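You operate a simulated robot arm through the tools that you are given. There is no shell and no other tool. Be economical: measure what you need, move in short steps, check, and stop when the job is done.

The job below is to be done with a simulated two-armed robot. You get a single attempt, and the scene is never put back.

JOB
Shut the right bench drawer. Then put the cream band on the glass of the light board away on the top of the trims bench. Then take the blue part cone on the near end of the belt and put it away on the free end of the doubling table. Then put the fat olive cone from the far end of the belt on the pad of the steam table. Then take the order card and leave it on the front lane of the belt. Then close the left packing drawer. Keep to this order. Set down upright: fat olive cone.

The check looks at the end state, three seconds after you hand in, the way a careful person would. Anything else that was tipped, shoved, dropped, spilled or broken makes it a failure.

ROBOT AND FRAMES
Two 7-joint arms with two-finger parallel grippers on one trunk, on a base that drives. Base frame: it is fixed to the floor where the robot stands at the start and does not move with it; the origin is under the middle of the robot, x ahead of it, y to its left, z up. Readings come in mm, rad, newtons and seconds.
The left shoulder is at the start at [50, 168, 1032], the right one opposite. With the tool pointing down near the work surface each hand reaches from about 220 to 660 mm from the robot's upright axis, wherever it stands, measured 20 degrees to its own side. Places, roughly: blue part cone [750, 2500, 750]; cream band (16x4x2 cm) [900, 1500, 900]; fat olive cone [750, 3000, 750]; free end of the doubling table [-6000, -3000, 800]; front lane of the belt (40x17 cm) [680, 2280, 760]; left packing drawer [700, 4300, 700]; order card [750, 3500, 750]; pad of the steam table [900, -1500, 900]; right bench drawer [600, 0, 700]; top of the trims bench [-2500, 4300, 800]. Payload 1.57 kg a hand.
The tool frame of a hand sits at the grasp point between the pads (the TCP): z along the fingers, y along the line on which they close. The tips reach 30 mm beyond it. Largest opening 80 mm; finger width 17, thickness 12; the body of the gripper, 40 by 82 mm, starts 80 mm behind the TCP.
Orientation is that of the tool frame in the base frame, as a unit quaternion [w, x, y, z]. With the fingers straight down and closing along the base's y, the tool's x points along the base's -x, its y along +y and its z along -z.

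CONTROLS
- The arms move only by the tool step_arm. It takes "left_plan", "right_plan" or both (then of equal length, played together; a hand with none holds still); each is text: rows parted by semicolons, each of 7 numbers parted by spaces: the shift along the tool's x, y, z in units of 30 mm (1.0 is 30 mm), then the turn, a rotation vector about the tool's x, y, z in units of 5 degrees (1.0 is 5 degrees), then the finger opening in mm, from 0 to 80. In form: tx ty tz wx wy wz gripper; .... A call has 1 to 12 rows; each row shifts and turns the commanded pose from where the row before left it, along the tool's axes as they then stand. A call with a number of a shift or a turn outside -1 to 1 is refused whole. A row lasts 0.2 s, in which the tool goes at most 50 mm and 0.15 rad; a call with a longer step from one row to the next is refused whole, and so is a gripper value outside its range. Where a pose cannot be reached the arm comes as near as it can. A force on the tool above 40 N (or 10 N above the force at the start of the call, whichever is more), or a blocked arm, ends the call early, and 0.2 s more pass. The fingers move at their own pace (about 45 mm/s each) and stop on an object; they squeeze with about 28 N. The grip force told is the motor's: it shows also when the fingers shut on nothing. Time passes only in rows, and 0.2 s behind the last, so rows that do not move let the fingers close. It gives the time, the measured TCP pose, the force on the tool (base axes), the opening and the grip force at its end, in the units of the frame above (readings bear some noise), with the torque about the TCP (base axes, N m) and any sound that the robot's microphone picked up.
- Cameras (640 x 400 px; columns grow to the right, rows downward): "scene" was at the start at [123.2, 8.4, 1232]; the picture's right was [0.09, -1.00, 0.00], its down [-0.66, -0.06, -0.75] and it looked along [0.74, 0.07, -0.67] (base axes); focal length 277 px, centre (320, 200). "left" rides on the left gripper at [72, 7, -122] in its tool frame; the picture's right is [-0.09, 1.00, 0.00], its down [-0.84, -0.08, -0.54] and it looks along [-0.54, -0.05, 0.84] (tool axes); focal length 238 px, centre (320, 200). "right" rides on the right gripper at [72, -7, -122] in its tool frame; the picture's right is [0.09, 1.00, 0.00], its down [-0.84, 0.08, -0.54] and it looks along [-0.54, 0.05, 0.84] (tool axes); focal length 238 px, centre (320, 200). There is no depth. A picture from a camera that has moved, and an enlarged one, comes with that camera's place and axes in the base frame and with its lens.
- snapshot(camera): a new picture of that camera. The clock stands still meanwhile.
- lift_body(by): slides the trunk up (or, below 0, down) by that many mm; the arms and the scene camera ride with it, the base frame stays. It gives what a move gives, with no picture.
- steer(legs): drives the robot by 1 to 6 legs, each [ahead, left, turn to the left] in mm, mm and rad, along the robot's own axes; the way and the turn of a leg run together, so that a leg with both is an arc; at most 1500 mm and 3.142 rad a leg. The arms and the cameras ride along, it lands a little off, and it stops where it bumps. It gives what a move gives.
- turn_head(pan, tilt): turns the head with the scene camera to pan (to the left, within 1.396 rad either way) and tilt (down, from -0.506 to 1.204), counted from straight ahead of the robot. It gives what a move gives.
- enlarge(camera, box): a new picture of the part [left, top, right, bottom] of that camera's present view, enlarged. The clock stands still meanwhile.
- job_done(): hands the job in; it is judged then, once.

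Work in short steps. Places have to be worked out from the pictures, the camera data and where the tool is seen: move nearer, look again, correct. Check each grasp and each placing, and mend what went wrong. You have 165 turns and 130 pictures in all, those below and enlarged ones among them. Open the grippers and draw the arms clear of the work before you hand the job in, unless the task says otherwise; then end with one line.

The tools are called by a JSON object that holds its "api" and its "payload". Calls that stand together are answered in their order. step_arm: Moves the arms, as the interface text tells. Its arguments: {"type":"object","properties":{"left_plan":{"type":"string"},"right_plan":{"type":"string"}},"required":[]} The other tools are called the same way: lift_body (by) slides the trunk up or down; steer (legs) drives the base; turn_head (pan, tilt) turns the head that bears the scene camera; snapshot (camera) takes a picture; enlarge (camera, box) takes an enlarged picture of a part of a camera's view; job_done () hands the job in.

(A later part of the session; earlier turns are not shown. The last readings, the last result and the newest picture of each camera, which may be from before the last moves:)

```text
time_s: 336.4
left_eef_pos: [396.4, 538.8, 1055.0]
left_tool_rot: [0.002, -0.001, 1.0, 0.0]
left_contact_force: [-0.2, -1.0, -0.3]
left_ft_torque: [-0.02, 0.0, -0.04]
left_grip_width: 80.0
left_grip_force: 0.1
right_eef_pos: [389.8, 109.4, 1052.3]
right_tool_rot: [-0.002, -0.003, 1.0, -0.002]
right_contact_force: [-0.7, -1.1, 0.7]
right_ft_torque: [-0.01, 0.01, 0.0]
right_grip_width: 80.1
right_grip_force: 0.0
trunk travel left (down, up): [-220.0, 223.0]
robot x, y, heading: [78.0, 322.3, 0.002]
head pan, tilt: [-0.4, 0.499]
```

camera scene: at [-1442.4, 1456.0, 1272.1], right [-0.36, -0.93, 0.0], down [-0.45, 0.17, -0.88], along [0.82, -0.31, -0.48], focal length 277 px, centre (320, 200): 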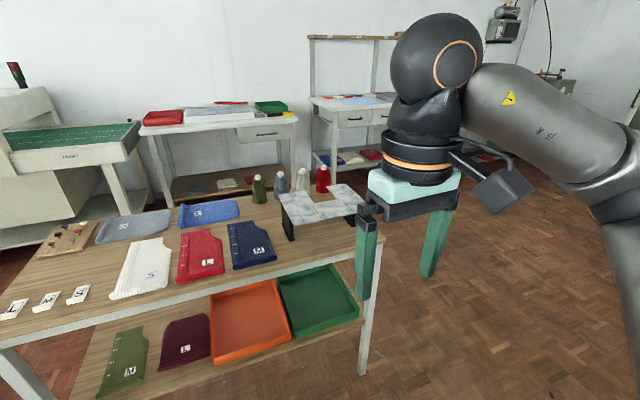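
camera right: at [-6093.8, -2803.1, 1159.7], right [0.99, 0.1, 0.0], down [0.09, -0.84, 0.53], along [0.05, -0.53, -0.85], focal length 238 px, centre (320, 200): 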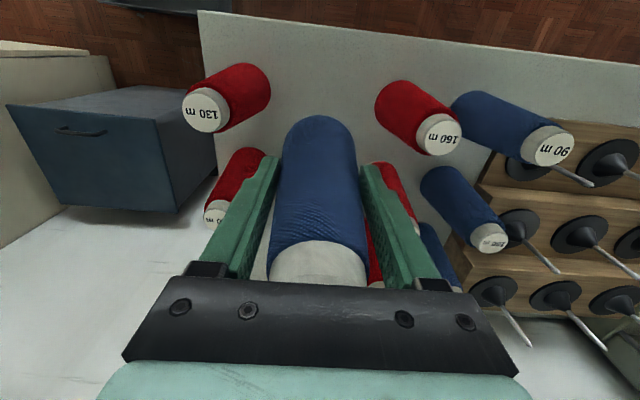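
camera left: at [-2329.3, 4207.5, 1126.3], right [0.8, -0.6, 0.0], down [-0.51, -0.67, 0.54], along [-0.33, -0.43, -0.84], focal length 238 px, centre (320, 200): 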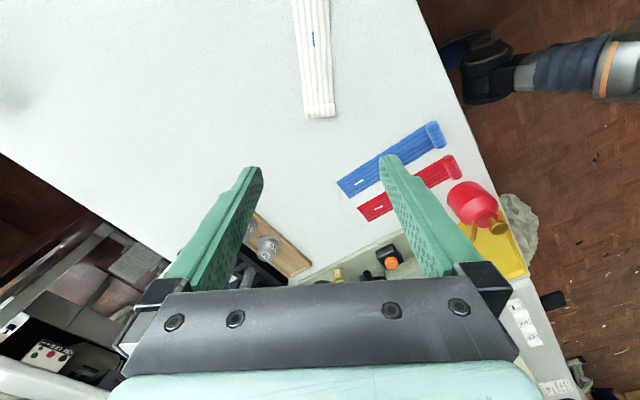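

I'm in the aisle. I'll strafe left along it to y≈2900, opposite the far end of the belt.

{"api": "steer", "payload": {"legs": [[-20, 1300, 0], [0, 1280, 0]]}}

{"api": "turn_head", "payload": {"pan": 0.35, "tilt": 0.6}}

{"api": "snapshot", "payload": {"camera": "scene"}}

```text
time_s: 358.8
left_eef_pos: [379.3, 3083.7, 1055.6]
left_tool_rot: [0.002, 0.01, 1.0, 0.0]
left_contact_force: [-0.3, 0.2, -0.2]
left_ft_torque: [-0.01, -0.03, -0.03]
left_grip_width: 79.9
left_grip_force: 0.1
right_eef_pos: [362.9, 2654.6, 1052.3]
right_tool_rot: [-0.002, 0.008, 1.0, -0.001]
right_contact_force: [-0.3, -0.5, 0.0]
right_ft_torque: [-0.01, 0.02, 0.01]
right_grip_width: 80.0
right_grip_force: 0.0
trunk travel left (down, up): [-220.0, 223.0]
robot x, y, heading: [57.3, 2873.7, -0.017]
head pan, tilt: [-0.4, 0.499]
```

```text
time_s: 359.9
left_eef_pos: [379.2, 3083.7, 1055.7]
left_tool_rot: [0.003, 0.01, 1.0, 0.001]
left_contact_force: [0.7, -0.2, 0.3]
left_ft_torque: [-0.01, 0.0, 0.01]
left_grip_width: 79.9
left_grip_force: 0.0
right_eef_pos: [362.7, 2653.7, 1053.1]
right_tool_rot: [-0.002, 0.008, 1.0, -0.001]
right_contact_force: [-0.2, 0.4, -0.4]
right_ft_torque: [0.03, -0.03, -0.02]
right_grip_width: 79.9
right_grip_force: 0.2
trunk travel left (down, up): [-220.0, 223.0]
robot x, y, heading: [56.2, 2872.2, -0.019]
head pan, tilt: [0.351, 0.6]
```

```text
54 pictures are left
camera scene: at [176.8, 2903.5, 1263.0], right [0.32, -0.95, 0.0], down [-0.53, -0.18, -0.83], along [0.78, 0.27, -0.56], focal length 277 px, centre (320, 200)
```

scene: 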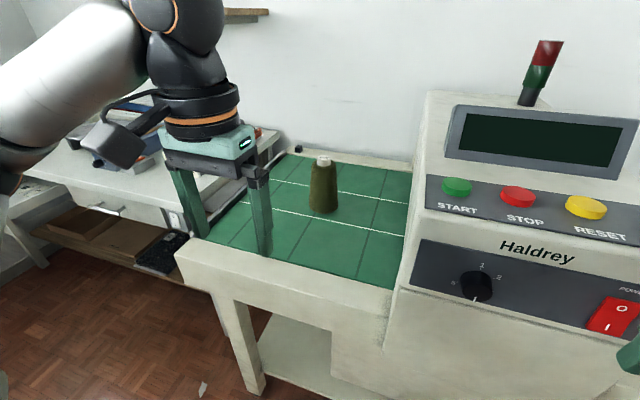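

Olive cone base is at about [881, 3137, 735], top z≈909, and it's fat. I'll enlarge to measure its widths.

{"api": "enlarge", "payload": {"camera": "scene", "box": [280, 140, 380, 220]}}

{"api": "steer", "payload": {"legs": [[225, 45, 0.019]]}}

{"api": "snapshot", "payload": {"camera": "left"}}

```text
5.00 times, centred on (330, 180) of scene
camera zoom: at [176.8, 2903.5, 1263.0], right [0.32, -0.95, 0.0], down [-0.53, -0.18, -0.83], along [0.78, 0.27, -0.56], focal length 1384 px, centre (270, 300)
```

zoom: 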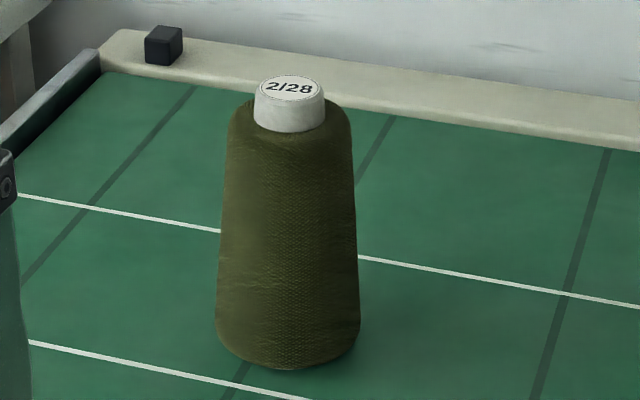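

```text
time_s: 361.2
left_eef_pos: [513.9, 3112.0, 1054.9]
left_tool_rot: [0.003, 0.004, 1.0, 0.002]
left_contact_force: [0.0, 0.0, -0.5]
left_ft_torque: [0.02, 0.05, -0.01]
left_grip_width: 79.9
left_grip_force: 0.1
right_eef_pos: [492.3, 2680.2, 1051.8]
right_tool_rot: [-0.018, -0.002, 1.0, -0.006]
right_contact_force: [-1.4, 0.4, 0.5]
right_ft_torque: [0.01, 0.0, -0.11]
right_grip_width: 79.8
right_grip_force: 0.2
trunk travel left (down, up): [-220.0, 223.0]
robot x, y, heading: [190.3, 2902.6, -0.015]
head pan, tilt: [0.351, 0.6]
stopped in leg 1: the force on the tool passed its limit at 97 N (the readings are from after the stop); the commanded pose is now the measured one
```

```text
52 pictures are left
camera left: at [441.1, 3119.9, 1175.1], right [0.1, 0.99, 0.0], down [0.83, -0.09, 0.55], along [0.54, -0.05, -0.84], focal length 238 px, centre (320, 200)
```

left: 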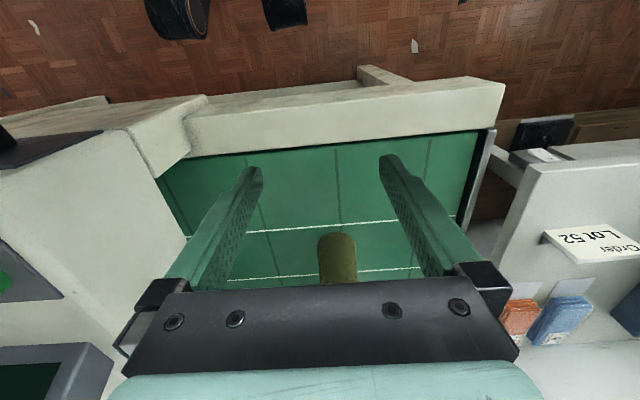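

The right hand bumped the machine housing. I'll back off at once, then raise and tuck the right hand and check the machine.

{"api": "steer", "payload": {"legs": [[-70, 0, 0]]}}

{"api": "step_arm", "payload": {"right_plan": "1 0 -1 0 0 0 80; 1 0 -1 0 0 0 80; 1 0 -1 0 0 0 80; 0 -1 -1 0 0 0 80; 0 -1 -1 0 0 0 80; 0 0 -1 0 0 0 80"}}

{"api": "turn_head", "payload": {"pan": -0.1, "tilt": 0.6}}

{"api": "snapshot", "payload": {"camera": "scene"}}

```text
time_s: 362.2
left_eef_pos: [442.7, 3113.2, 1054.3]
left_tool_rot: [0.003, 0.004, 1.0, -0.001]
left_contact_force: [-0.2, 0.8, 0.6]
left_ft_torque: [-0.01, -0.01, 0.0]
left_grip_width: 79.9
left_grip_force: 0.1
right_eef_pos: [423.6, 2682.2, 1052.3]
right_tool_rot: [-0.017, -0.002, 1.0, -0.005]
right_contact_force: [-0.2, 0.3, -0.8]
right_ft_torque: [0.0, -0.06, -0.02]
right_grip_width: 79.8
right_grip_force: 0.1
trunk travel left (down, up): [-220.0, 223.0]
robot x, y, heading: [116.3, 2903.0, -0.009]
head pan, tilt: [0.351, 0.6]
```

```text
time_s: 363.6
left_eef_pos: [444.5, 3114.8, 1054.3]
left_tool_rot: [0.002, 0.004, 1.0, 0.0]
left_contact_force: [0.6, 0.9, 0.2]
left_ft_torque: [0.0, 0.02, 0.0]
left_grip_width: 79.7
left_grip_force: 0.0
right_eef_pos: [360.6, 2671.7, 1184.4]
right_tool_rot: [-0.018, -0.003, 1.0, -0.006]
right_contact_force: [0.9, -0.9, -0.5]
right_ft_torque: [0.01, 0.02, 0.01]
right_grip_width: 80.2
right_grip_force: 0.1
right hand out of reach, approached as far as the arm can: row 4, 5, 6
trunk travel left (down, up): [-220.0, 223.0]
robot x, y, heading: [119.8, 2901.5, -0.011]
head pan, tilt: [0.351, 0.6]
```

```text
time_s: 364.5
left_eef_pos: [442.5, 3113.9, 1054.4]
left_tool_rot: [0.003, 0.003, 1.0, 0.001]
left_contact_force: [0.4, -0.3, 0.0]
left_ft_torque: [-0.01, -0.01, 0.01]
left_grip_width: 79.9
left_grip_force: 0.1
right_eef_pos: [360.2, 2671.2, 1183.5]
right_tool_rot: [-0.017, -0.003, 1.0, -0.006]
right_contact_force: [0.6, 0.8, 0.7]
right_ft_torque: [0.0, 0.05, 0.01]
right_grip_width: 80.3
right_grip_force: 0.0
trunk travel left (down, up): [-220.0, 223.0]
robot x, y, heading: [122.4, 2900.4, -0.012]
head pan, tilt: [-0.099, 0.6]
```

```text
51 pictures are left
camera scene: at [247.9, 2891.6, 1263.0], right [-0.11, -0.99, 0.0], down [-0.56, 0.06, -0.83], along [0.82, -0.09, -0.56], focal length 277 px, centre (320, 200)
```

scene: 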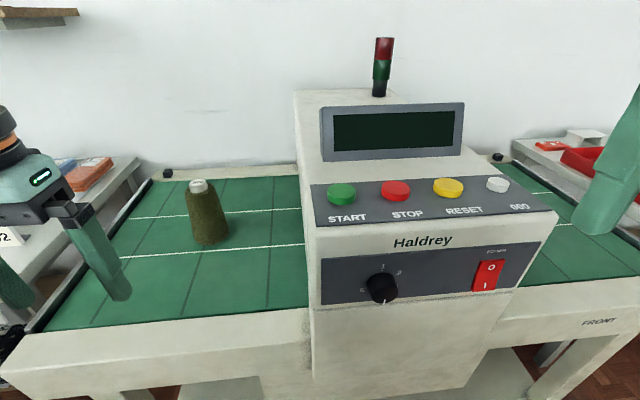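

The machine looks undisturbed. Before going closer, I'll look down to check base clearance under the belt.

{"api": "turn_head", "payload": {"pan": 0.2, "tilt": 1.2}}

{"api": "snapshot", "payload": {"camera": "scene"}}

```text
time_s: 365.5
left_eef_pos: [443.5, 3112.3, 1054.2]
left_tool_rot: [0.002, 0.004, 1.0, 0.002]
left_contact_force: [-0.1, 0.4, 0.4]
left_ft_torque: [-0.01, -0.01, -0.01]
left_grip_width: 80.1
left_grip_force: 0.0
right_eef_pos: [359.8, 2671.5, 1183.8]
right_tool_rot: [-0.018, -0.002, 1.0, -0.005]
right_contact_force: [0.6, -1.0, 0.3]
right_ft_torque: [-0.01, 0.0, 0.01]
right_grip_width: 79.9
right_grip_force: 0.1
trunk travel left (down, up): [-220.0, 223.0]
robot x, y, heading: [118.1, 2899.5, -0.01]
head pan, tilt: [0.201, 1.201]
```

```text
50 pictures are left
camera scene: at [214.9, 2911.7, 1218.4], right [0.19, -0.98, 0.0], down [-0.91, -0.18, -0.36], along [0.36, 0.07, -0.93], focal length 277 px, centre (320, 200)
```

scene: 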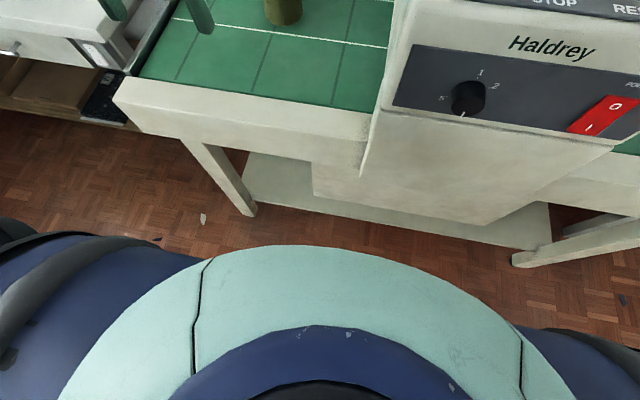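

The base front (about 290 mm ahead of the axis) clears the shelf (x≈602) and leg (y≈3303) if I stop at x≈273. I'll drive ahead 155 mm.

{"api": "steer", "payload": {"legs": [[155, 25, 0.01]]}}

{"api": "step_arm", "payload": {"left_plan": "-1 0 0 0 0 0 80; -1 0 0 0 0 0 80; -1 0 0 0 0 0 80; -1 0 0 0 0 0 80; -1 0 0 0 0 0 80; -1 0 0 0 0 0 80; -1 0 0 0 0 0 80; 0 0 0 0 0 0 80"}}

{"api": "turn_head", "payload": {"pan": 0.35, "tilt": 0.7}}

{"api": "snapshot", "payload": {"camera": "left"}}

{"api": "snapshot", "payload": {"camera": "scene"}}

```text
time_s: 366.9
left_eef_pos: [601.2, 3138.9, 1055.1]
left_tool_rot: [0.001, 0.0, 1.0, -0.001]
left_contact_force: [0.1, 0.0, -0.4]
left_ft_torque: [-0.01, 0.02, -0.01]
left_grip_width: 79.8
left_grip_force: 0.1
right_eef_pos: [521.1, 2697.1, 1184.2]
right_tool_rot: [-0.017, -0.006, 1.0, -0.005]
right_contact_force: [-0.2, 0.7, -0.1]
right_ft_torque: [-0.02, 0.03, 0.01]
right_grip_width: 80.0
right_grip_force: 0.2
trunk travel left (down, up): [-220.0, 223.0]
robot x, y, heading: [277.1, 2926.0, -0.003]
head pan, tilt: [0.201, 1.201]
```

```text
time_s: 368.8
left_eef_pos: [811.1, 3138.0, 1058.0]
left_tool_rot: [0.003, 0.001, 1.0, 0.001]
left_contact_force: [-0.2, 0.0, 0.1]
left_ft_torque: [0.02, -0.03, 0.02]
left_grip_width: 80.1
left_grip_force: 0.1
right_eef_pos: [519.3, 2696.9, 1183.7]
right_tool_rot: [-0.017, -0.006, 1.0, -0.005]
right_contact_force: [0.0, -0.7, 0.0]
right_ft_torque: [0.01, 0.03, -0.01]
right_grip_width: 79.9
right_grip_force: 0.1
trunk travel left (down, up): [-220.0, 223.0]
robot x, y, heading: [280.2, 2923.2, -0.003]
head pan, tilt: [0.201, 1.201]
```

```text
time_s: 369.7
left_eef_pos: [810.7, 3138.1, 1057.7]
left_tool_rot: [0.003, 0.001, 1.0, 0.001]
left_contact_force: [-0.2, 0.4, -0.4]
left_ft_torque: [0.02, 0.0, 0.02]
left_grip_width: 80.0
left_grip_force: 0.0
right_eef_pos: [520.4, 2696.2, 1184.9]
right_tool_rot: [-0.017, -0.005, 1.0, -0.005]
right_contact_force: [-0.2, 0.4, -0.1]
right_ft_torque: [0.0, 0.0, 0.02]
right_grip_width: 80.2
right_grip_force: 0.1
trunk travel left (down, up): [-220.0, 223.0]
robot x, y, heading: [280.3, 2923.9, -0.003]
head pan, tilt: [0.351, 0.7]
```

```text
49 pictures are left
camera left: at [738.7, 3144.8, 1177.6], right [0.09, 1.0, 0.0], down [0.83, -0.08, 0.55], along [0.54, -0.05, -0.84], focal length 238 px, centre (320, 200)
```

left: 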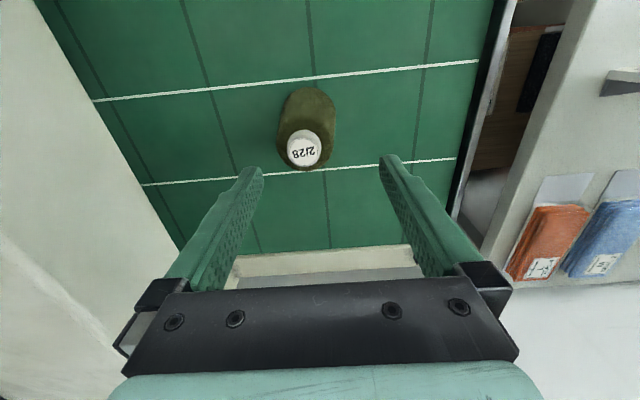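

```text
48 pictures are left
camera scene: at [398.5, 2954.0, 1254.3], right [0.34, -0.94, 0.0], down [-0.61, -0.22, -0.76], along [0.72, 0.26, -0.64], focal length 277 px, centre (320, 200)
```

scene: 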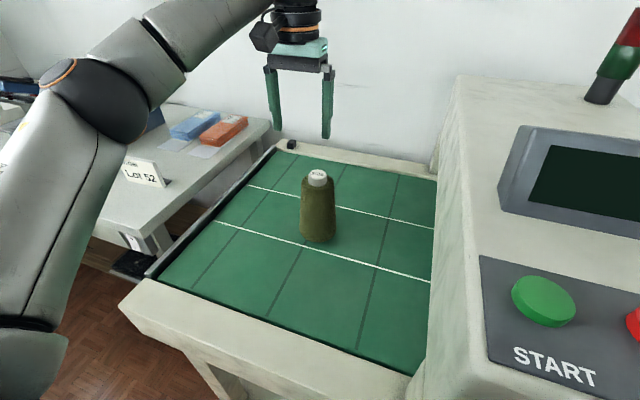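

The cone is too fat for the fingers below its shoulder, so I'll grip the paper cap (about 41 mm wide, top near z≈925). I'll centre over [832, 3116], lower to just above it, and look.

{"api": "step_arm", "payload": {"left_plan": "-0.7 -0.73 0 0 0 0 80; 0 0 0.7 0 0 0 80; 0 0 0.7 0 0 0 80; 0 0 0.6 0 0 0 80; 0 0 0.5 0 0 0 80; 0 0 0 0 0 0 80"}}

{"api": "snapshot", "payload": {"camera": "left"}}

{"api": "enlarge", "payload": {"camera": "scene", "box": [240, 100, 400, 250]}}

```text
time_s: 371.1
left_eef_pos: [831.5, 3118.3, 981.3]
left_tool_rot: [0.003, 0.001, 1.0, 0.001]
left_contact_force: [0.4, -0.5, -0.1]
left_ft_torque: [0.0, -0.02, 0.0]
left_grip_width: 80.2
left_grip_force: 0.1
right_eef_pos: [520.1, 2695.6, 1185.4]
right_tool_rot: [-0.016, -0.005, 1.0, -0.005]
right_contact_force: [0.7, -0.4, 0.2]
right_ft_torque: [0.02, 0.01, 0.01]
right_grip_width: 79.9
right_grip_force: 0.0
trunk travel left (down, up): [-220.0, 223.0]
robot x, y, heading: [279.4, 2925.9, 0.001]
head pan, tilt: [0.351, 0.7]
```

```text
47 pictures are left
camera left: at [759.8, 3125.3, 1101.8], right [0.09, 1.0, 0.0], down [0.83, -0.08, 0.55], along [0.54, -0.05, -0.84], focal length 238 px, centre (320, 200)
```

left: 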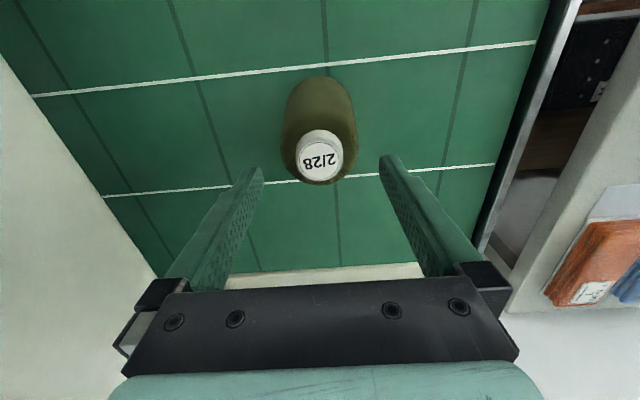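

```text
2.67 times, centred on (320, 175) of scene
camera zoom: at [398.5, 2954.0, 1254.4], right [0.34, -0.94, 0.0], down [-0.61, -0.22, -0.76], along [0.72, 0.26, -0.64], focal length 738 px, centre (320, 267)
```

zoom: 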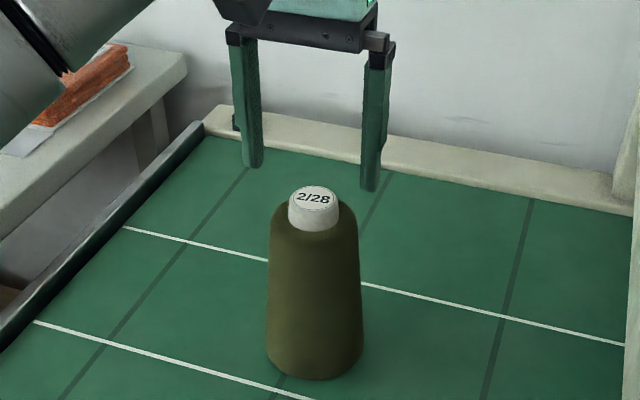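

The cap is centred under the hand: top z≈938, shoulder z≈914. I'll lower 34 mm so the tips sit at the cap's base, then close.

{"api": "step_arm", "payload": {"left_plan": "0 0 0.5 0 0 0 80; 0 0 0.4 0 0 0 80; 0 0 0.2 0 0 0 80; 0 0 0 0 0 0 50; 0 0 0 0 0 0 30; 0 0 0 0 0 0 20; 0 0 0 0 0 0 20; 0 0 0 0 0 0 20"}}

{"api": "enlarge", "payload": {"camera": "scene", "box": [240, 100, 400, 250]}}

```text
time_s: 372.9
left_eef_pos: [833.8, 3117.4, 948.4]
left_tool_rot: [0.002, 0.001, 1.0, 0.001]
left_contact_force: [-0.7, 1.1, -0.7]
left_ft_torque: [-0.05, 0.05, 0.01]
left_grip_width: 38.1
left_grip_force: 28.2
right_eef_pos: [520.4, 2696.7, 1183.8]
right_tool_rot: [-0.018, -0.006, 1.0, -0.005]
right_contact_force: [0.1, 0.4, -0.2]
right_ft_torque: [-0.01, 0.01, 0.04]
right_grip_width: 79.9
right_grip_force: 0.1
trunk travel left (down, up): [-220.0, 223.0]
robot x, y, heading: [276.1, 2926.3, -0.004]
head pan, tilt: [0.351, 0.7]
```

```text
2.67 times, centred on (320, 175) of scene
camera zoom: at [398.6, 2954.1, 1254.3], right [0.34, -0.94, 0.0], down [-0.61, -0.22, -0.76], along [0.72, 0.26, -0.64], focal length 738 px, centre (320, 267)
```

zoom: 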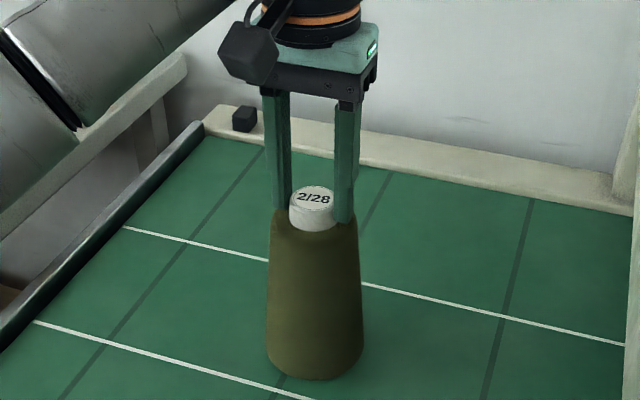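

Gripped on the cap at 38 mm with full force. I'll lift gently and check that the cone comes up straight.

{"api": "step_arm", "payload": {"left_plan": "0 0 -0.2 0 0 0 15; 0 0 -0.4 0 0 0 15; 0 0 -0.7 0 0 0 15; 0 0 -0.7 0 0 0 15; 0 0 -0.7 0 0 0 15; 0 0 0 0 0 0 15"}}

{"api": "snapshot", "payload": {"camera": "scene"}}

```text
time_s: 374.3
left_eef_pos: [833.3, 3119.8, 1026.6]
left_tool_rot: [0.002, 0.001, 1.0, 0.001]
left_contact_force: [-0.3, 0.3, -1.8]
left_ft_torque: [-0.01, 0.0, 0.05]
left_grip_width: 38.1
left_grip_force: 27.5
right_eef_pos: [520.3, 2696.3, 1184.4]
right_tool_rot: [-0.018, -0.005, 1.0, -0.005]
right_contact_force: [-0.2, -0.2, 0.0]
right_ft_torque: [0.02, -0.03, 0.02]
right_grip_width: 79.9
right_grip_force: 0.0
trunk travel left (down, up): [-220.0, 223.0]
robot x, y, heading: [279.2, 2924.7, -0.002]
head pan, tilt: [0.351, 0.7]
```

```text
44 pictures are left
camera scene: at [398.7, 2954.2, 1254.3], right [0.34, -0.94, 0.0], down [-0.61, -0.22, -0.76], along [0.72, 0.26, -0.64], focal length 277 px, centre (320, 200)
```

scene: 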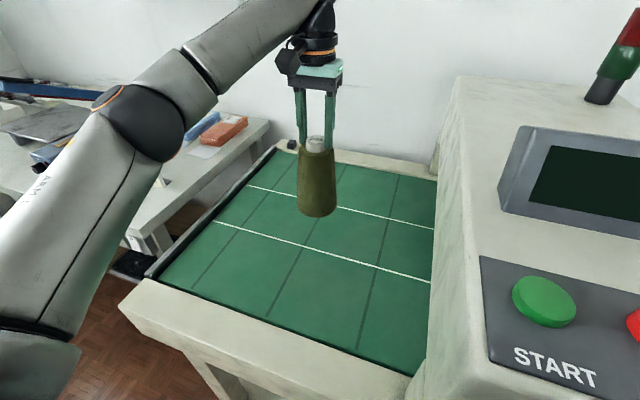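

Olive cone is held straight. I'll raise and draw it in, back off from the belt, and then strafe right down the aisle towards the steam table.

{"api": "step_arm", "payload": {"left_plan": "0 0 -1 0 0 0 15; 0 0 -1 0 0 0 15; 1 0 0 0 0 0 15; 1 0 0 0 0 0 15; 1 0 0 0 0 0 15; 1 0 0 0 0 0 15; 1 0 0 0 0 0 15; 1 0 0 0 0 0 15; 1 0 0 0 0 0 15; 0.5 0 0 0 0 0 15"}}

{"api": "steer", "payload": {"legs": [[-215, 0, 0], [0, -1400, 0]]}}

```text
time_s: 376.5
left_eef_pos: [605.4, 3120.4, 1087.7]
left_tool_rot: [0.003, -0.001, 1.0, 0.0]
left_contact_force: [0.2, 0.5, -1.9]
left_ft_torque: [0.02, 0.02, -0.02]
left_grip_width: 38.0
left_grip_force: 28.2
right_eef_pos: [520.1, 2696.5, 1184.7]
right_tool_rot: [-0.017, -0.005, 1.0, -0.005]
right_contact_force: [-0.2, 0.4, -0.2]
right_ft_torque: [0.02, -0.03, -0.04]
right_grip_width: 80.0
right_grip_force: 0.0
trunk travel left (down, up): [-220.0, 223.0]
robot x, y, heading: [279.8, 2924.0, -0.003]
head pan, tilt: [0.351, 0.7]
```

```text
time_s: 390.1
left_eef_pos: [385.8, 1734.2, 1087.8]
left_tool_rot: [0.003, -0.004, 1.0, 0.001]
left_contact_force: [-1.1, -0.2, -2.5]
left_ft_torque: [0.01, 0.01, 0.03]
left_grip_width: 37.8
left_grip_force: 27.8
right_eef_pos: [303.3, 1311.1, 1184.6]
right_tool_rot: [-0.016, -0.011, 1.0, -0.006]
right_contact_force: [-0.6, -0.1, 1.1]
right_ft_torque: [0.01, -0.05, -0.01]
right_grip_width: 80.0
right_grip_force: 0.0
trunk travel left (down, up): [-220.0, 223.0]
robot x, y, heading: [55.8, 1538.9, 0.007]
head pan, tilt: [0.351, 0.7]
```

Holding well. I'll continue strafing to y≈-1150 and then look for the steam table.

{"api": "steer", "payload": {"legs": [[0, -1350, 0], [0, -1350, -0.01]]}}

{"api": "turn_head", "payload": {"pan": -0.3, "tilt": 0.5}}

{"api": "snapshot", "payload": {"camera": "scene"}}

```text
time_s: 413.7
left_eef_pos: [423.9, -954.5, 1086.8]
left_tool_rot: [0.003, -0.001, 1.0, 0.001]
left_contact_force: [-0.8, -0.2, -2.1]
left_ft_torque: [0.02, 0.02, 0.02]
left_grip_width: 37.7
left_grip_force: 27.9
right_eef_pos: [339.2, -1377.5, 1182.8]
right_tool_rot: [-0.016, -0.008, 1.0, -0.006]
right_contact_force: [0.4, 0.1, 0.0]
right_ft_torque: [-0.01, 0.01, 0.01]
right_grip_width: 80.0
right_grip_force: 0.1
trunk travel left (down, up): [-220.0, 223.0]
robot x, y, heading: [100.9, -1149.4, 0.004]
head pan, tilt: [0.351, 0.7]
```

```text
time_s: 414.7
left_eef_pos: [423.9, -954.7, 1087.4]
left_tool_rot: [0.001, -0.001, 1.0, 0.002]
left_contact_force: [0.5, -0.4, -1.9]
left_ft_torque: [-0.01, 0.02, -0.03]
left_grip_width: 37.3
left_grip_force: 28.1
right_eef_pos: [340.0, -1378.1, 1184.9]
right_tool_rot: [-0.016, -0.008, 1.0, -0.006]
right_contact_force: [0.6, -0.1, -0.8]
right_ft_torque: [0.01, 0.03, -0.03]
right_grip_width: 79.9
right_grip_force: 0.1
trunk travel left (down, up): [-220.0, 223.0]
robot x, y, heading: [99.1, -1149.6, 0.001]
head pan, tilt: [-0.3, 0.499]
```

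```text
43 pictures are left
camera scene: at [223.9, -1176.5, 1272.0], right [-0.29, -0.96, 0.0], down [-0.46, 0.14, -0.88], along [0.84, -0.26, -0.48], focal length 277 px, centre (320, 200)
```

scene: 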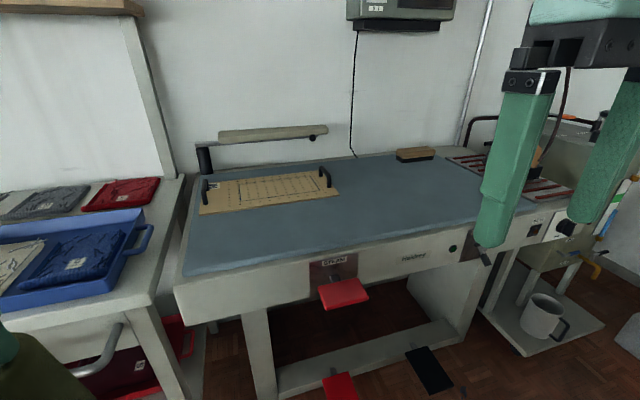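

The steam table pad is ahead. Its front-centre area is free, right of the template board. I'll move right 430 mm and ahead 110 mm, then measure it.

{"api": "steer", "payload": {"legs": [[110, -430, 0]]}}

{"api": "turn_head", "payload": {"pan": 0.3, "tilt": 0.6}}

{"api": "snapshot", "payload": {"camera": "scene"}}

```text
time_s: 419.1
left_eef_pos: [534.7, -1392.7, 1087.4]
left_tool_rot: [0.002, 0.006, 1.0, 0.001]
left_contact_force: [0.1, 1.0, -2.1]
left_ft_torque: [-0.01, 0.01, -0.04]
left_grip_width: 37.4
left_grip_force: 28.0
right_eef_pos: [443.3, -1813.0, 1183.5]
right_tool_rot: [-0.016, 0.0, 1.0, -0.005]
right_contact_force: [-0.8, -0.6, -0.1]
right_ft_torque: [-0.01, -0.02, -0.02]
right_grip_width: 79.6
right_grip_force: 0.0
trunk travel left (down, up): [-220.0, 223.0]
robot x, y, heading: [207.6, -1581.7, -0.009]
head pan, tilt: [-0.3, 0.499]
```

```text
time_s: 420.1
left_eef_pos: [533.8, -1392.5, 1087.5]
left_tool_rot: [0.002, 0.007, 1.0, 0.001]
left_contact_force: [-0.6, 0.2, -1.5]
left_ft_torque: [0.02, -0.03, 0.02]
left_grip_width: 36.8
left_grip_force: 28.3
right_eef_pos: [441.7, -1814.0, 1185.3]
right_tool_rot: [-0.017, 0.001, 1.0, -0.006]
right_contact_force: [0.1, -0.3, 0.3]
right_ft_torque: [0.03, -0.03, 0.0]
right_grip_width: 79.9
right_grip_force: 0.1
trunk travel left (down, up): [-220.0, 223.0]
robot x, y, heading: [205.5, -1586.0, -0.012]
head pan, tilt: [0.3, 0.6]
```

```text
42 pictures are left
camera scene: at [328.6, -1557.7, 1263.0], right [0.28, -0.96, 0.0], down [-0.54, -0.16, -0.83], along [0.79, 0.23, -0.56], focal length 277 px, centre (320, 200)
```

scene: 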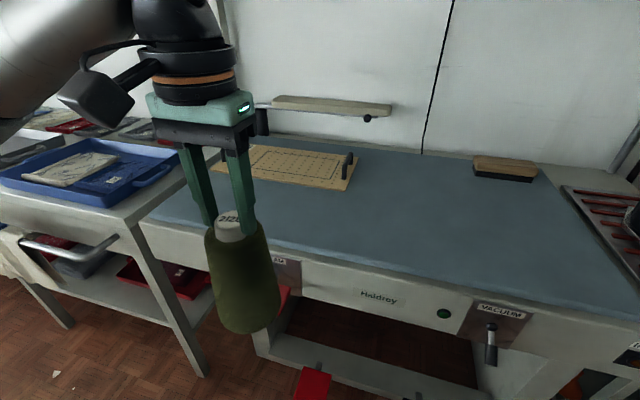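

By triangulation the pad is at z≈867, so the cone's bottom (about 874) must go up before moving over it. I'll lift the trunk 150 mm, go ahead 40 mm, and extend to [810, -1425].

{"api": "lift_body", "payload": {"by": 150}}

{"api": "steer", "payload": {"legs": [[40, 0, 0.01]]}}

{"api": "step_arm", "payload": {"left_plan": "-1 -0.15 0 0 0 0 15; -1 -0.15 0 0 0 0 15; -1 -0.15 0 0 0 0 15; -1 -0.15 0 0 0 0 15; -1 -0.15 0 0 0 0 15; -1 -0.15 0 0 0 0 15; -1 -0.15 0 0 0 0 15; -0.8 0 0.5 0 0 0 15; 0 0 1 0 0 0 15; 0 0 0 0 0 0 15"}}

{"api": "snapshot", "payload": {"camera": "scene"}}

```text
time_s: 421.8
left_eef_pos: [534.5, -1391.3, 1238.5]
left_tool_rot: [0.001, 0.006, 1.0, 0.001]
left_contact_force: [-0.9, 0.6, -1.5]
left_ft_torque: [-0.02, 0.0, 0.02]
left_grip_width: 36.7
left_grip_force: 28.4
right_eef_pos: [443.2, -1813.2, 1333.9]
right_tool_rot: [-0.017, 0.0, 1.0, -0.005]
right_contact_force: [0.1, -0.4, 1.1]
right_ft_torque: [-0.02, -0.02, 0.0]
right_grip_width: 79.9
right_grip_force: 0.0
trunk travel left (down, up): [-370.0, 73.0]
robot x, y, heading: [200.8, -1580.2, -0.014]
head pan, tilt: [0.3, 0.6]
```

```text
time_s: 422.7
left_eef_pos: [570.7, -1388.9, 1237.2]
left_tool_rot: [0.002, 0.001, 1.0, 0.0]
left_contact_force: [0.3, 0.2, -3.5]
left_ft_torque: [0.03, 0.06, -0.02]
left_grip_width: 36.8
left_grip_force: 28.5
right_eef_pos: [485.0, -1812.2, 1333.5]
right_tool_rot: [-0.018, -0.005, 1.0, -0.006]
right_contact_force: [0.7, -0.4, 1.0]
right_ft_torque: [-0.01, 0.06, -0.01]
right_grip_width: 79.9
right_grip_force: 0.1
trunk travel left (down, up): [-370.0, 73.0]
robot x, y, heading: [243.0, -1582.4, -0.005]
head pan, tilt: [0.3, 0.6]
```

```text
time_s: 424.9
left_eef_pos: [807.1, -1421.2, 1194.7]
left_tool_rot: [0.003, 0.002, 1.0, 0.001]
left_contact_force: [1.0, -0.8, -1.4]
left_ft_torque: [-0.03, 0.0, -0.03]
left_grip_width: 36.4
left_grip_force: 28.5
right_eef_pos: [482.9, -1811.9, 1335.6]
right_tool_rot: [-0.017, -0.005, 1.0, -0.005]
right_contact_force: [0.0, -0.7, -0.5]
right_ft_torque: [-0.02, 0.02, 0.01]
right_grip_width: 79.9
right_grip_force: 0.0
trunk travel left (down, up): [-370.0, 73.0]
robot x, y, heading: [240.5, -1583.7, -0.003]
head pan, tilt: [0.3, 0.6]
```

```text
41 pictures are left
camera scene: at [367.0, -1557.3, 1413.0], right [0.29, -0.96, 0.0], down [-0.54, -0.16, -0.83], along [0.79, 0.24, -0.56], focal length 277 px, centre (320, 200)
```

scene: 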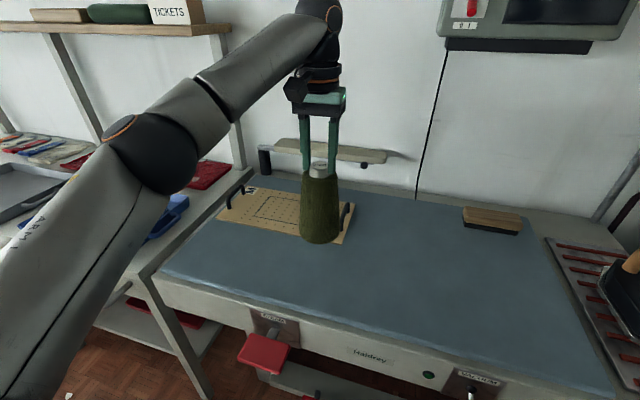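

The landing spot under the cone is clear pad. I'll lower to about 15 mm above, then finish in small steps.

{"api": "step_arm", "payload": {"left_plan": "0 0 0.8 0 0 0 15; 0 0 0.8 0 0 0 15; 0 0 0.8 0 0 0 15; 0 0 0.6 0 0 0 15; 0 0 0.2 0 0 0 15; 0 0 0 0 0 0 15"}}

{"api": "enlarge", "payload": {"camera": "scene", "box": [240, 150, 400, 310]}}

```text
time_s: 426.3
left_eef_pos: [805.5, -1421.0, 1099.0]
left_tool_rot: [0.003, 0.001, 1.0, 0.001]
left_contact_force: [0.6, 0.0, -1.6]
left_ft_torque: [-0.01, 0.01, -0.03]
left_grip_width: 36.7
left_grip_force: 28.0
right_eef_pos: [484.4, -1812.1, 1334.7]
right_tool_rot: [-0.017, -0.004, 1.0, -0.006]
right_contact_force: [0.6, 0.0, 0.4]
right_ft_torque: [-0.02, 0.04, -0.01]
right_grip_width: 79.9
right_grip_force: 0.1
trunk travel left (down, up): [-370.0, 73.0]
robot x, y, heading: [241.4, -1585.1, -0.008]
head pan, tilt: [0.3, 0.6]
```

```text
2.50 times, centred on (320, 230) of scene
camera zoom: at [367.3, -1556.9, 1413.0], right [0.29, -0.96, 0.0], down [-0.54, -0.17, -0.82], along [0.79, 0.24, -0.57], focal length 692 px, centre (320, 125)
```

zoom: 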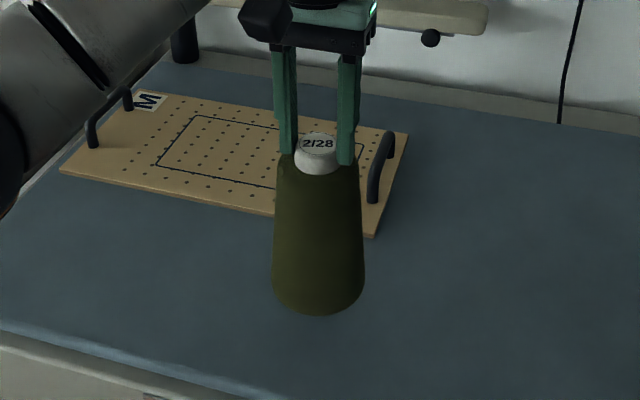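

The bottom is near the pad with no contact yet. I'll go on in small steps.

{"api": "step_arm", "payload": {"left_plan": "0 0 0.15 0 0 0 15; 0 0 0.12 0 0 0 15; 0 0 0.1 0 0 0 15; 0 0 0.1 0 0 0 15; 0 0 0 0 0 0 15"}}

```text
time_s: 427.5
left_eef_pos: [804.3, -1422.5, 1082.6]
left_tool_rot: [0.003, 0.002, 1.0, 0.001]
left_contact_force: [-0.1, 0.4, -3.1]
left_ft_torque: [0.01, -0.01, -0.02]
left_grip_width: 36.9
left_grip_force: 28.2
right_eef_pos: [482.8, -1811.7, 1333.3]
right_tool_rot: [-0.017, -0.004, 1.0, -0.006]
right_contact_force: [-0.3, -0.1, 0.4]
right_ft_torque: [0.02, 0.0, 0.0]
right_grip_width: 79.8
right_grip_force: 0.1
trunk travel left (down, up): [-370.0, 73.0]
robot x, y, heading: [242.4, -1581.9, -0.001]
head pan, tilt: [0.3, 0.6]
```

Still no contact (Fz −3.1 is just the weight). I'll keep going down in small steps.

{"api": "step_arm", "payload": {"left_plan": "0 0 0.1 0 0 0 15; 0 0 0.1 0 0 0 15; 0 0 0.1 0 0 0 15; 0 0 0 0 0 0 15"}}

{"api": "enlarge", "payload": {"camera": "scene", "box": [240, 150, 400, 310]}}

```text
time_s: 428.5
left_eef_pos: [805.1, -1422.3, 1074.5]
left_tool_rot: [0.002, 0.001, 1.0, 0.001]
left_contact_force: [-0.9, -0.3, -2.3]
left_ft_torque: [0.01, 0.03, 0.01]
left_grip_width: 36.8
left_grip_force: 27.9
right_eef_pos: [484.0, -1813.0, 1334.2]
right_tool_rot: [-0.017, -0.004, 1.0, -0.007]
right_contact_force: [0.6, -0.9, 0.1]
right_ft_torque: [0.03, 0.03, 0.04]
right_grip_width: 79.9
right_grip_force: 0.1
trunk travel left (down, up): [-370.0, 73.0]
robot x, y, heading: [241.4, -1583.6, -0.002]
head pan, tilt: [0.3, 0.6]
```

```text
2.50 times, centred on (320, 230) of scene
camera zoom: at [367.3, -1556.9, 1413.0], right [0.29, -0.96, 0.0], down [-0.54, -0.17, -0.82], along [0.79, 0.24, -0.57], focal length 692 px, centre (320, 125)
```

zoom: 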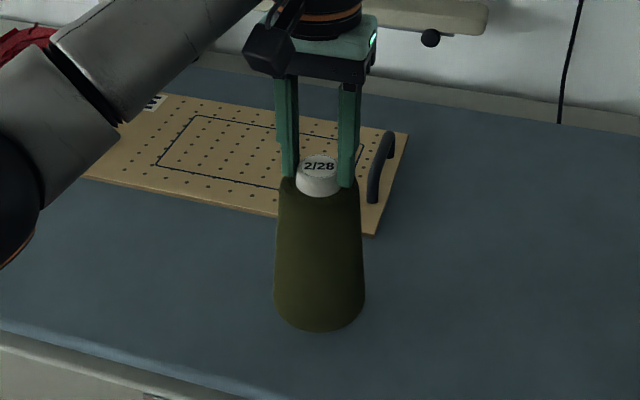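

A few mm more; continuing with 2–3 mm steps until upward force appears.

{"api": "step_arm", "payload": {"left_plan": "0 0 0.1 0 0 0 15; 0 0 0.1 0 0 0 15; 0 0 0.1 0 0 0 15; 0 0 0.1 0 0 0 15; 0 0 0 0 0 0 15"}}

```text
time_s: 429.7
left_eef_pos: [804.6, -1422.6, 1068.2]
left_tool_rot: [0.009, 0.002, 1.0, 0.0]
left_contact_force: [1.4, 5.6, 34.2]
left_ft_torque: [0.24, -0.24, -0.23]
left_grip_width: 37.0
left_grip_force: 28.0
right_eef_pos: [480.1, -1811.6, 1335.3]
right_tool_rot: [-0.016, -0.004, 1.0, -0.004]
right_contact_force: [0.2, -0.2, 0.4]
right_ft_torque: [-0.04, 0.0, -0.01]
right_grip_width: 79.8
right_grip_force: 0.1
trunk travel left (down, up): [-370.0, 73.0]
robot x, y, heading: [245.1, -1581.0, 0.002]
head pan, tilt: [0.3, 0.6]
```

It has landed (34 N). I'll relieve the pressing, open, and rise straight up.

{"api": "step_arm", "payload": {"left_plan": "0 0 -0.13 0 0 0 15; 0 0 0 0 0 0 15; 0 0 0 0 0 0 45; 0 0 0 0 0 0 60; 0 0 0 0 0 0 70; 0 0 0 0 0 0 70; 0 0 -0.4 0 0 0 70; 0 0 -0.8 0 0 0 70; 0 0 -1 0 0 0 80; 0 0 -1 0 0 0 80; 0 0 -1 0 0 0 80"}}

{"api": "snapshot", "payload": {"camera": "scene"}}

```text
time_s: 432.1
left_eef_pos: [803.0, -1424.0, 1192.9]
left_tool_rot: [0.003, 0.002, 1.0, 0.001]
left_contact_force: [0.6, -0.3, 0.5]
left_ft_torque: [0.02, 0.0, 0.0]
left_grip_width: 80.3
left_grip_force: 0.1
right_eef_pos: [483.5, -1812.6, 1335.1]
right_tool_rot: [-0.017, -0.004, 1.0, -0.006]
right_contact_force: [-0.9, -0.3, 0.2]
right_ft_torque: [0.01, 0.0, -0.02]
right_grip_width: 80.0
right_grip_force: 0.1
trunk travel left (down, up): [-370.0, 73.0]
robot x, y, heading: [241.2, -1585.4, -0.003]
head pan, tilt: [0.3, 0.6]
```

```text
38 pictures are left
camera scene: at [366.7, -1557.2, 1413.0], right [0.29, -0.96, 0.0], down [-0.54, -0.16, -0.83], along [0.79, 0.24, -0.56], focal length 277 px, centre (320, 200)
```

scene: 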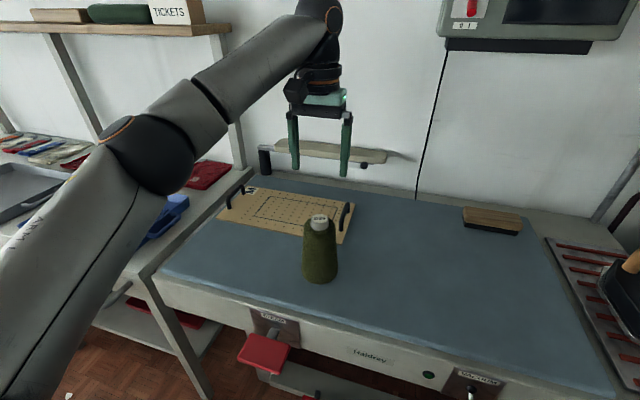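

The olive cone stands upright on the pad. I'll retract, back off, and strafe left back up the aisle towards the packing bench for the order card.

{"api": "step_arm", "payload": {"left_plan": "1 0 0 0 0 0 80; 1 0 0 0 0 0 80; 1 0 0 0 0 0 80; 1 0 0 0 0 0 80; 1 0 0 0 0 0 80; 1 0 0 0 0 0 80; 1 0 0 0 0 0 80; 1 0 0 0 0 0 80"}}

{"api": "steer", "payload": {"legs": [[-170, 0, 0], [0, 1400, 0], [0, 1400, 0]]}}

{"api": "lift_body", "payload": {"by": -130}}

```text
time_s: 433.9
left_eef_pos: [561.4, -1422.8, 1191.6]
left_tool_rot: [0.003, 0.001, 1.0, 0.001]
left_contact_force: [0.8, 0.1, 0.1]
left_ft_torque: [0.0, -0.03, -0.02]
left_grip_width: 80.1
left_grip_force: 0.2
right_eef_pos: [482.3, -1811.5, 1334.4]
right_tool_rot: [-0.017, -0.005, 1.0, -0.006]
right_contact_force: [0.2, -0.1, 0.0]
right_ft_torque: [0.04, 0.01, -0.02]
right_grip_width: 79.9
right_grip_force: 0.1
trunk travel left (down, up): [-370.0, 73.0]
robot x, y, heading: [238.0, -1584.0, -0.004]
head pan, tilt: [0.3, 0.6]
```

```text
time_s: 459.4
left_eef_pos: [357.3, 1389.8, 1191.8]
left_tool_rot: [0.003, -0.014, 1.0, 0.001]
left_contact_force: [0.6, -0.3, 0.2]
left_ft_torque: [-0.02, 0.01, -0.01]
left_grip_width: 80.0
left_grip_force: 0.1
right_eef_pos: [290.0, 997.4, 1333.1]
right_tool_rot: [-0.017, -0.02, 1.0, -0.007]
right_contact_force: [-0.5, 0.5, -0.9]
right_ft_torque: [-0.01, -0.02, 0.05]
right_grip_width: 79.9
right_grip_force: 0.0
trunk travel left (down, up): [-370.0, 73.0]
robot x, y, heading: [43.2, 1219.6, 0.028]
head pan, tilt: [0.3, 0.6]
```

```text
time_s: 461.0
left_eef_pos: [357.5, 1389.8, 1060.3]
left_tool_rot: [0.003, -0.015, 1.0, 0.001]
left_contact_force: [0.4, -0.4, 0.2]
left_ft_torque: [-0.04, -0.03, 0.02]
left_grip_width: 80.2
left_grip_force: 0.1
right_eef_pos: [289.5, 998.1, 1203.4]
right_tool_rot: [-0.016, -0.02, 1.0, -0.006]
right_contact_force: [-0.4, 0.9, -0.8]
right_ft_torque: [0.02, -0.03, 0.01]
right_grip_width: 80.1
right_grip_force: 0.1
trunk travel left (down, up): [-240.0, 203.0]
robot x, y, heading: [41.4, 1215.9, 0.03]
head pan, tilt: [0.3, 0.6]
```

Continuing left to y≈3800, correcting the heading.

{"api": "steer", "payload": {"legs": [[0, 0, -0.03], [20, 1300, 0], [0, 1280, 0]]}}

{"api": "turn_head", "payload": {"pan": -0.15, "tilt": 0.6}}

{"api": "snapshot", "payload": {"camera": "scene"}}

```text
time_s: 483.4
left_eef_pos: [363.8, 3882.2, 1060.4]
left_tool_rot: [0.002, -0.004, 1.0, 0.001]
left_contact_force: [0.6, -0.3, 0.8]
left_ft_torque: [0.0, -0.03, -0.01]
left_grip_width: 79.9
left_grip_force: 0.1
right_eef_pos: [287.6, 3493.3, 1203.7]
right_tool_rot: [-0.017, -0.01, 1.0, -0.006]
right_contact_force: [-0.2, -0.5, -0.3]
right_ft_torque: [0.0, 0.02, 0.0]
right_grip_width: 80.0
right_grip_force: 0.1
trunk travel left (down, up): [-240.0, 203.0]
robot x, y, heading: [43.3, 3718.4, 0.003]
head pan, tilt: [0.3, 0.6]
```

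```text
time_s: 484.3
left_eef_pos: [365.1, 3885.1, 1060.0]
left_tool_rot: [0.002, -0.004, 1.0, 0.001]
left_contact_force: [-0.1, 0.4, 0.5]
left_ft_torque: [0.01, -0.01, 0.02]
left_grip_width: 80.1
left_grip_force: 0.1
right_eef_pos: [288.0, 3492.5, 1203.9]
right_tool_rot: [-0.016, -0.01, 1.0, -0.006]
right_contact_force: [-0.7, -0.1, 0.2]
right_ft_torque: [0.0, -0.01, 0.02]
right_grip_width: 80.1
right_grip_force: 0.1
trunk travel left (down, up): [-240.0, 203.0]
robot x, y, heading: [47.9, 3719.5, 0.009]
head pan, tilt: [-0.15, 0.6]
```

```text
37 pictures are left
camera scene: at [172.9, 3707.9, 1283.0], right [-0.14, -0.99, 0.0], down [-0.56, 0.08, -0.83], along [0.82, -0.12, -0.56], focal length 277 px, centre (320, 200)
```

scene: 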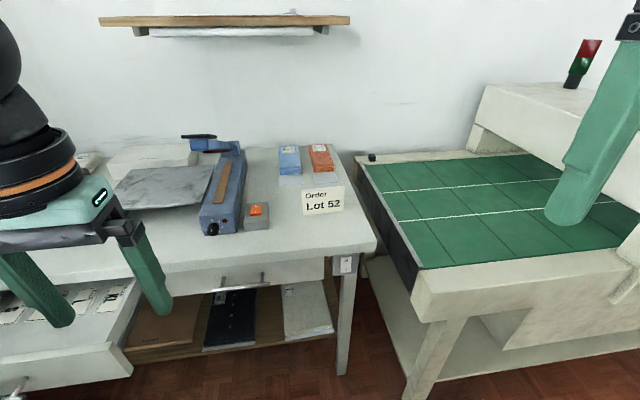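

Let me enlarge the card to see how it stands.

{"api": "enlarge", "payload": {"camera": "scene", "box": [260, 160, 380, 235]}}

```text
5.33 times, centred on (320, 198) of scene
camera zoom: at [172.9, 3707.9, 1283.0], right [-0.14, -0.99, 0.0], down [-0.56, 0.08, -0.83], along [0.82, -0.12, -0.56], focal length 1476 px, centre (320, 213)
```

zoom: 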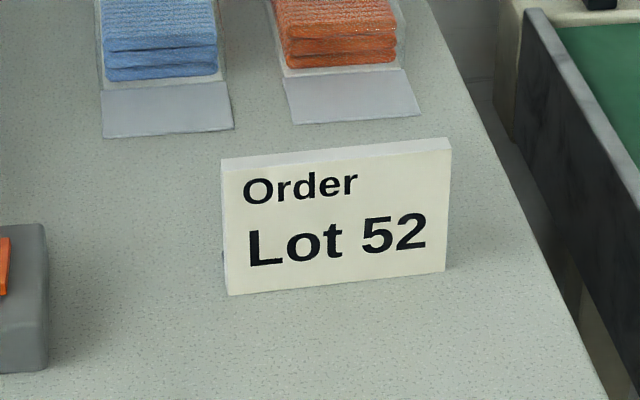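

The card is a standing plate about 120 wide (along y), 80 tall and ~12 thick at [825, 3604], bench z≈795. I'll grip it across its thickness with the right hand: drive nearer and turn the right tool +90°.

{"api": "steer", "payload": {"legs": [[190, 35, -0.006]]}}

{"api": "step_arm", "payload": {"right_plan": "0 0 1 0 0 1 80; 0 0 1 0 0 1 80; 0 0 0 0 0 1 80; 0 0 0 0 0 1 80; 0 0 0 0 0 1 80; 0 0 0 0 0 1 80; 0 0 0 0 0 1 80; 0 0 0 0 0 1 80; 0 0 0 0 0 1 80; 0 0 0 0 0 1 80; 0 0 0 0 0 1 80; 0 0 0 0 0 1 80"}}

{"api": "step_arm", "payload": {"right_plan": "0 0 0 0 0 1 80; 0 0 0 0 0 1 80; 0 0 0 0 0 1 80; 0 0 0 0 0 1 80; 0 0 0 0 0 1 80; 0 0 0 0 0 1 80; 0 0 0 0 0 0 80"}}

{"api": "snapshot", "payload": {"camera": "scene"}}

```text
time_s: 485.8
left_eef_pos: [551.8, 3918.8, 1060.5]
left_tool_rot: [0.001, -0.002, 1.0, 0.001]
left_contact_force: [0.1, -0.8, 0.4]
left_ft_torque: [-0.02, 0.04, 0.01]
left_grip_width: 80.0
left_grip_force: 0.0
right_eef_pos: [476.2, 3529.1, 1204.7]
right_tool_rot: [-0.017, -0.007, 1.0, -0.008]
right_contact_force: [0.5, -0.5, -0.1]
right_ft_torque: [0.01, 0.01, -0.01]
right_grip_width: 80.0
right_grip_force: 0.1
trunk travel left (down, up): [-240.0, 203.0]
robot x, y, heading: [232.0, 3751.5, 0.005]
head pan, tilt: [-0.15, 0.6]
```

```text
time_s: 488.4
left_eef_pos: [552.1, 3918.3, 1059.6]
left_tool_rot: [0.002, -0.001, 1.0, 0.0]
left_contact_force: [0.1, -0.4, -0.3]
left_ft_torque: [0.0, -0.01, -0.01]
left_grip_width: 80.1
left_grip_force: 0.1
right_eef_pos: [472.2, 3528.2, 1144.0]
right_tool_rot: [-0.011, 0.495, 0.869, -0.013]
right_contact_force: [-0.7, 0.1, 0.7]
right_ft_torque: [0.0, -0.06, 0.01]
right_grip_width: 80.1
right_grip_force: 0.2
trunk travel left (down, up): [-240.0, 203.0]
robot x, y, heading: [232.0, 3756.2, -0.003]
head pan, tilt: [-0.15, 0.6]
```

```text
time_s: 490.0
left_eef_pos: [551.3, 3918.8, 1061.6]
left_tool_rot: [0.003, -0.001, 1.0, 0.001]
left_contact_force: [0.1, -0.4, 0.6]
left_ft_torque: [-0.02, 0.02, 0.0]
left_grip_width: 80.0
left_grip_force: 0.1
right_eef_pos: [471.8, 3528.7, 1142.9]
right_tool_rot: [-0.007, 0.702, 0.712, -0.016]
right_contact_force: [0.6, -0.3, -0.4]
right_ft_torque: [0.0, 0.02, -0.01]
right_grip_width: 80.1
right_grip_force: 0.1
trunk travel left (down, up): [-240.0, 203.0]
robot x, y, heading: [233.3, 3758.1, 0.004]
head pan, tilt: [-0.15, 0.6]
```

```text
35 pictures are left
camera scene: at [359.7, 3743.1, 1283.0], right [-0.15, -0.99, 0.0], down [-0.56, 0.08, -0.83], along [0.82, -0.12, -0.56], focal length 277 px, centre (320, 200)
```

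scene: 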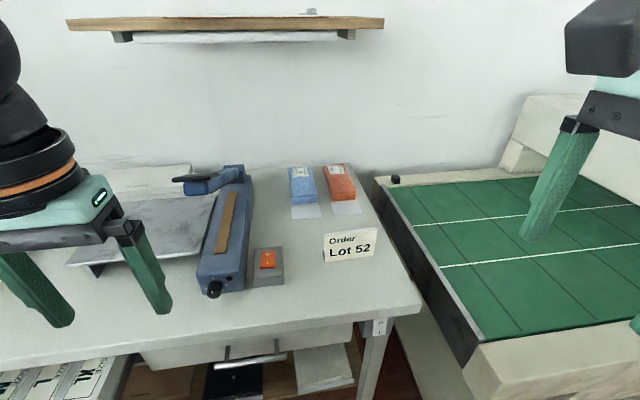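

Triangulated again, the card is at x≈788, y≈3611, z 825–897. I'll correct the small tool tilt and move the right hand above it.

{"api": "step_arm", "payload": {"right_plan": "0.25 0.96 0 -0.37 0.15 0 80; 0.25 0.96 0 0 0 0 80; 0.25 0.96 0 0 0 0 80; 0.25 0.96 0 0 0 0 80; 0.25 0.96 0 0 0 0 80; 0.25 0.96 0 0 0 0 80; 0.25 0.96 0 0 0 0 80; 0.25 0.96 0 0 0 0 80; 0.25 0.96 0 0 0 0 80; 0.25 0.96 0 0 0 0 80; 0.25 0.96 1 0 0 0 80; 0 0 1 0 0 0 80"}}

{"api": "snapshot", "payload": {"camera": "right"}}

{"api": "snapshot", "payload": {"camera": "scene"}}

```text
time_s: 492.6
left_eef_pos: [550.6, 3918.7, 1061.1]
left_tool_rot: [0.003, -0.002, 1.0, 0.001]
left_contact_force: [-0.4, 0.3, 0.6]
left_ft_torque: [-0.03, 0.01, 0.04]
left_grip_width: 80.1
left_grip_force: 0.0
right_eef_pos: [786.9, 3617.1, 1082.4]
right_tool_rot: [-0.001, 0.702, 0.712, 0.0]
right_contact_force: [0.1, 0.2, -0.5]
right_ft_torque: [-0.02, 0.0, -0.02]
right_grip_width: 80.1
right_grip_force: 0.1
trunk travel left (down, up): [-240.0, 203.0]
robot x, y, heading: [232.5, 3754.9, 0.002]
head pan, tilt: [-0.15, 0.6]
```

```text
34 pictures are left
camera right: at [779.8, 3687.9, 1204.8], right [0.99, 0.11, 0.0], down [0.09, -0.84, 0.54], along [0.06, -0.54, -0.84], focal length 238 px, centre (320, 200)
```

right: 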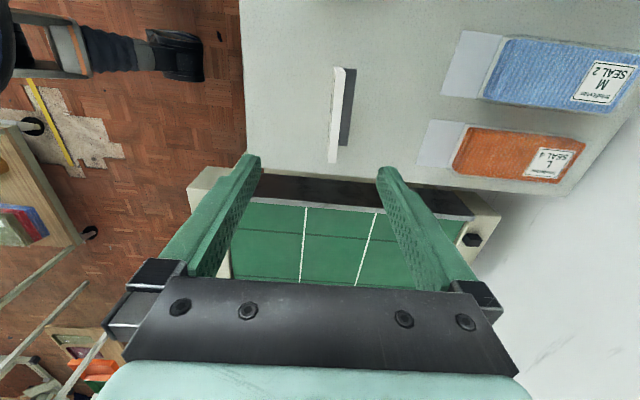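

```text
33 pictures are left
camera scene: at [359.8, 3742.7, 1283.0], right [-0.15, -0.99, 0.0], down [-0.56, 0.08, -0.82], along [0.82, -0.12, -0.57], focal length 277 px, centre (320, 200)
```

scene: 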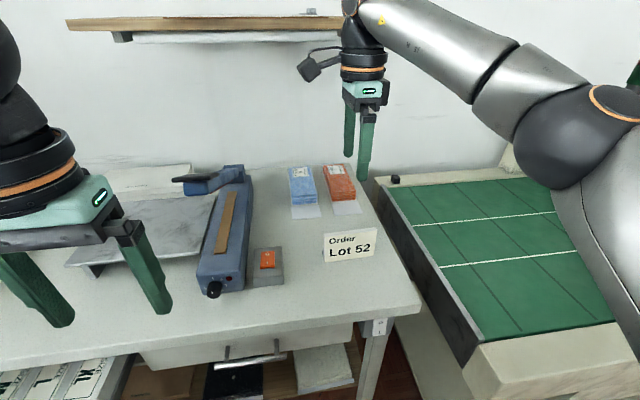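

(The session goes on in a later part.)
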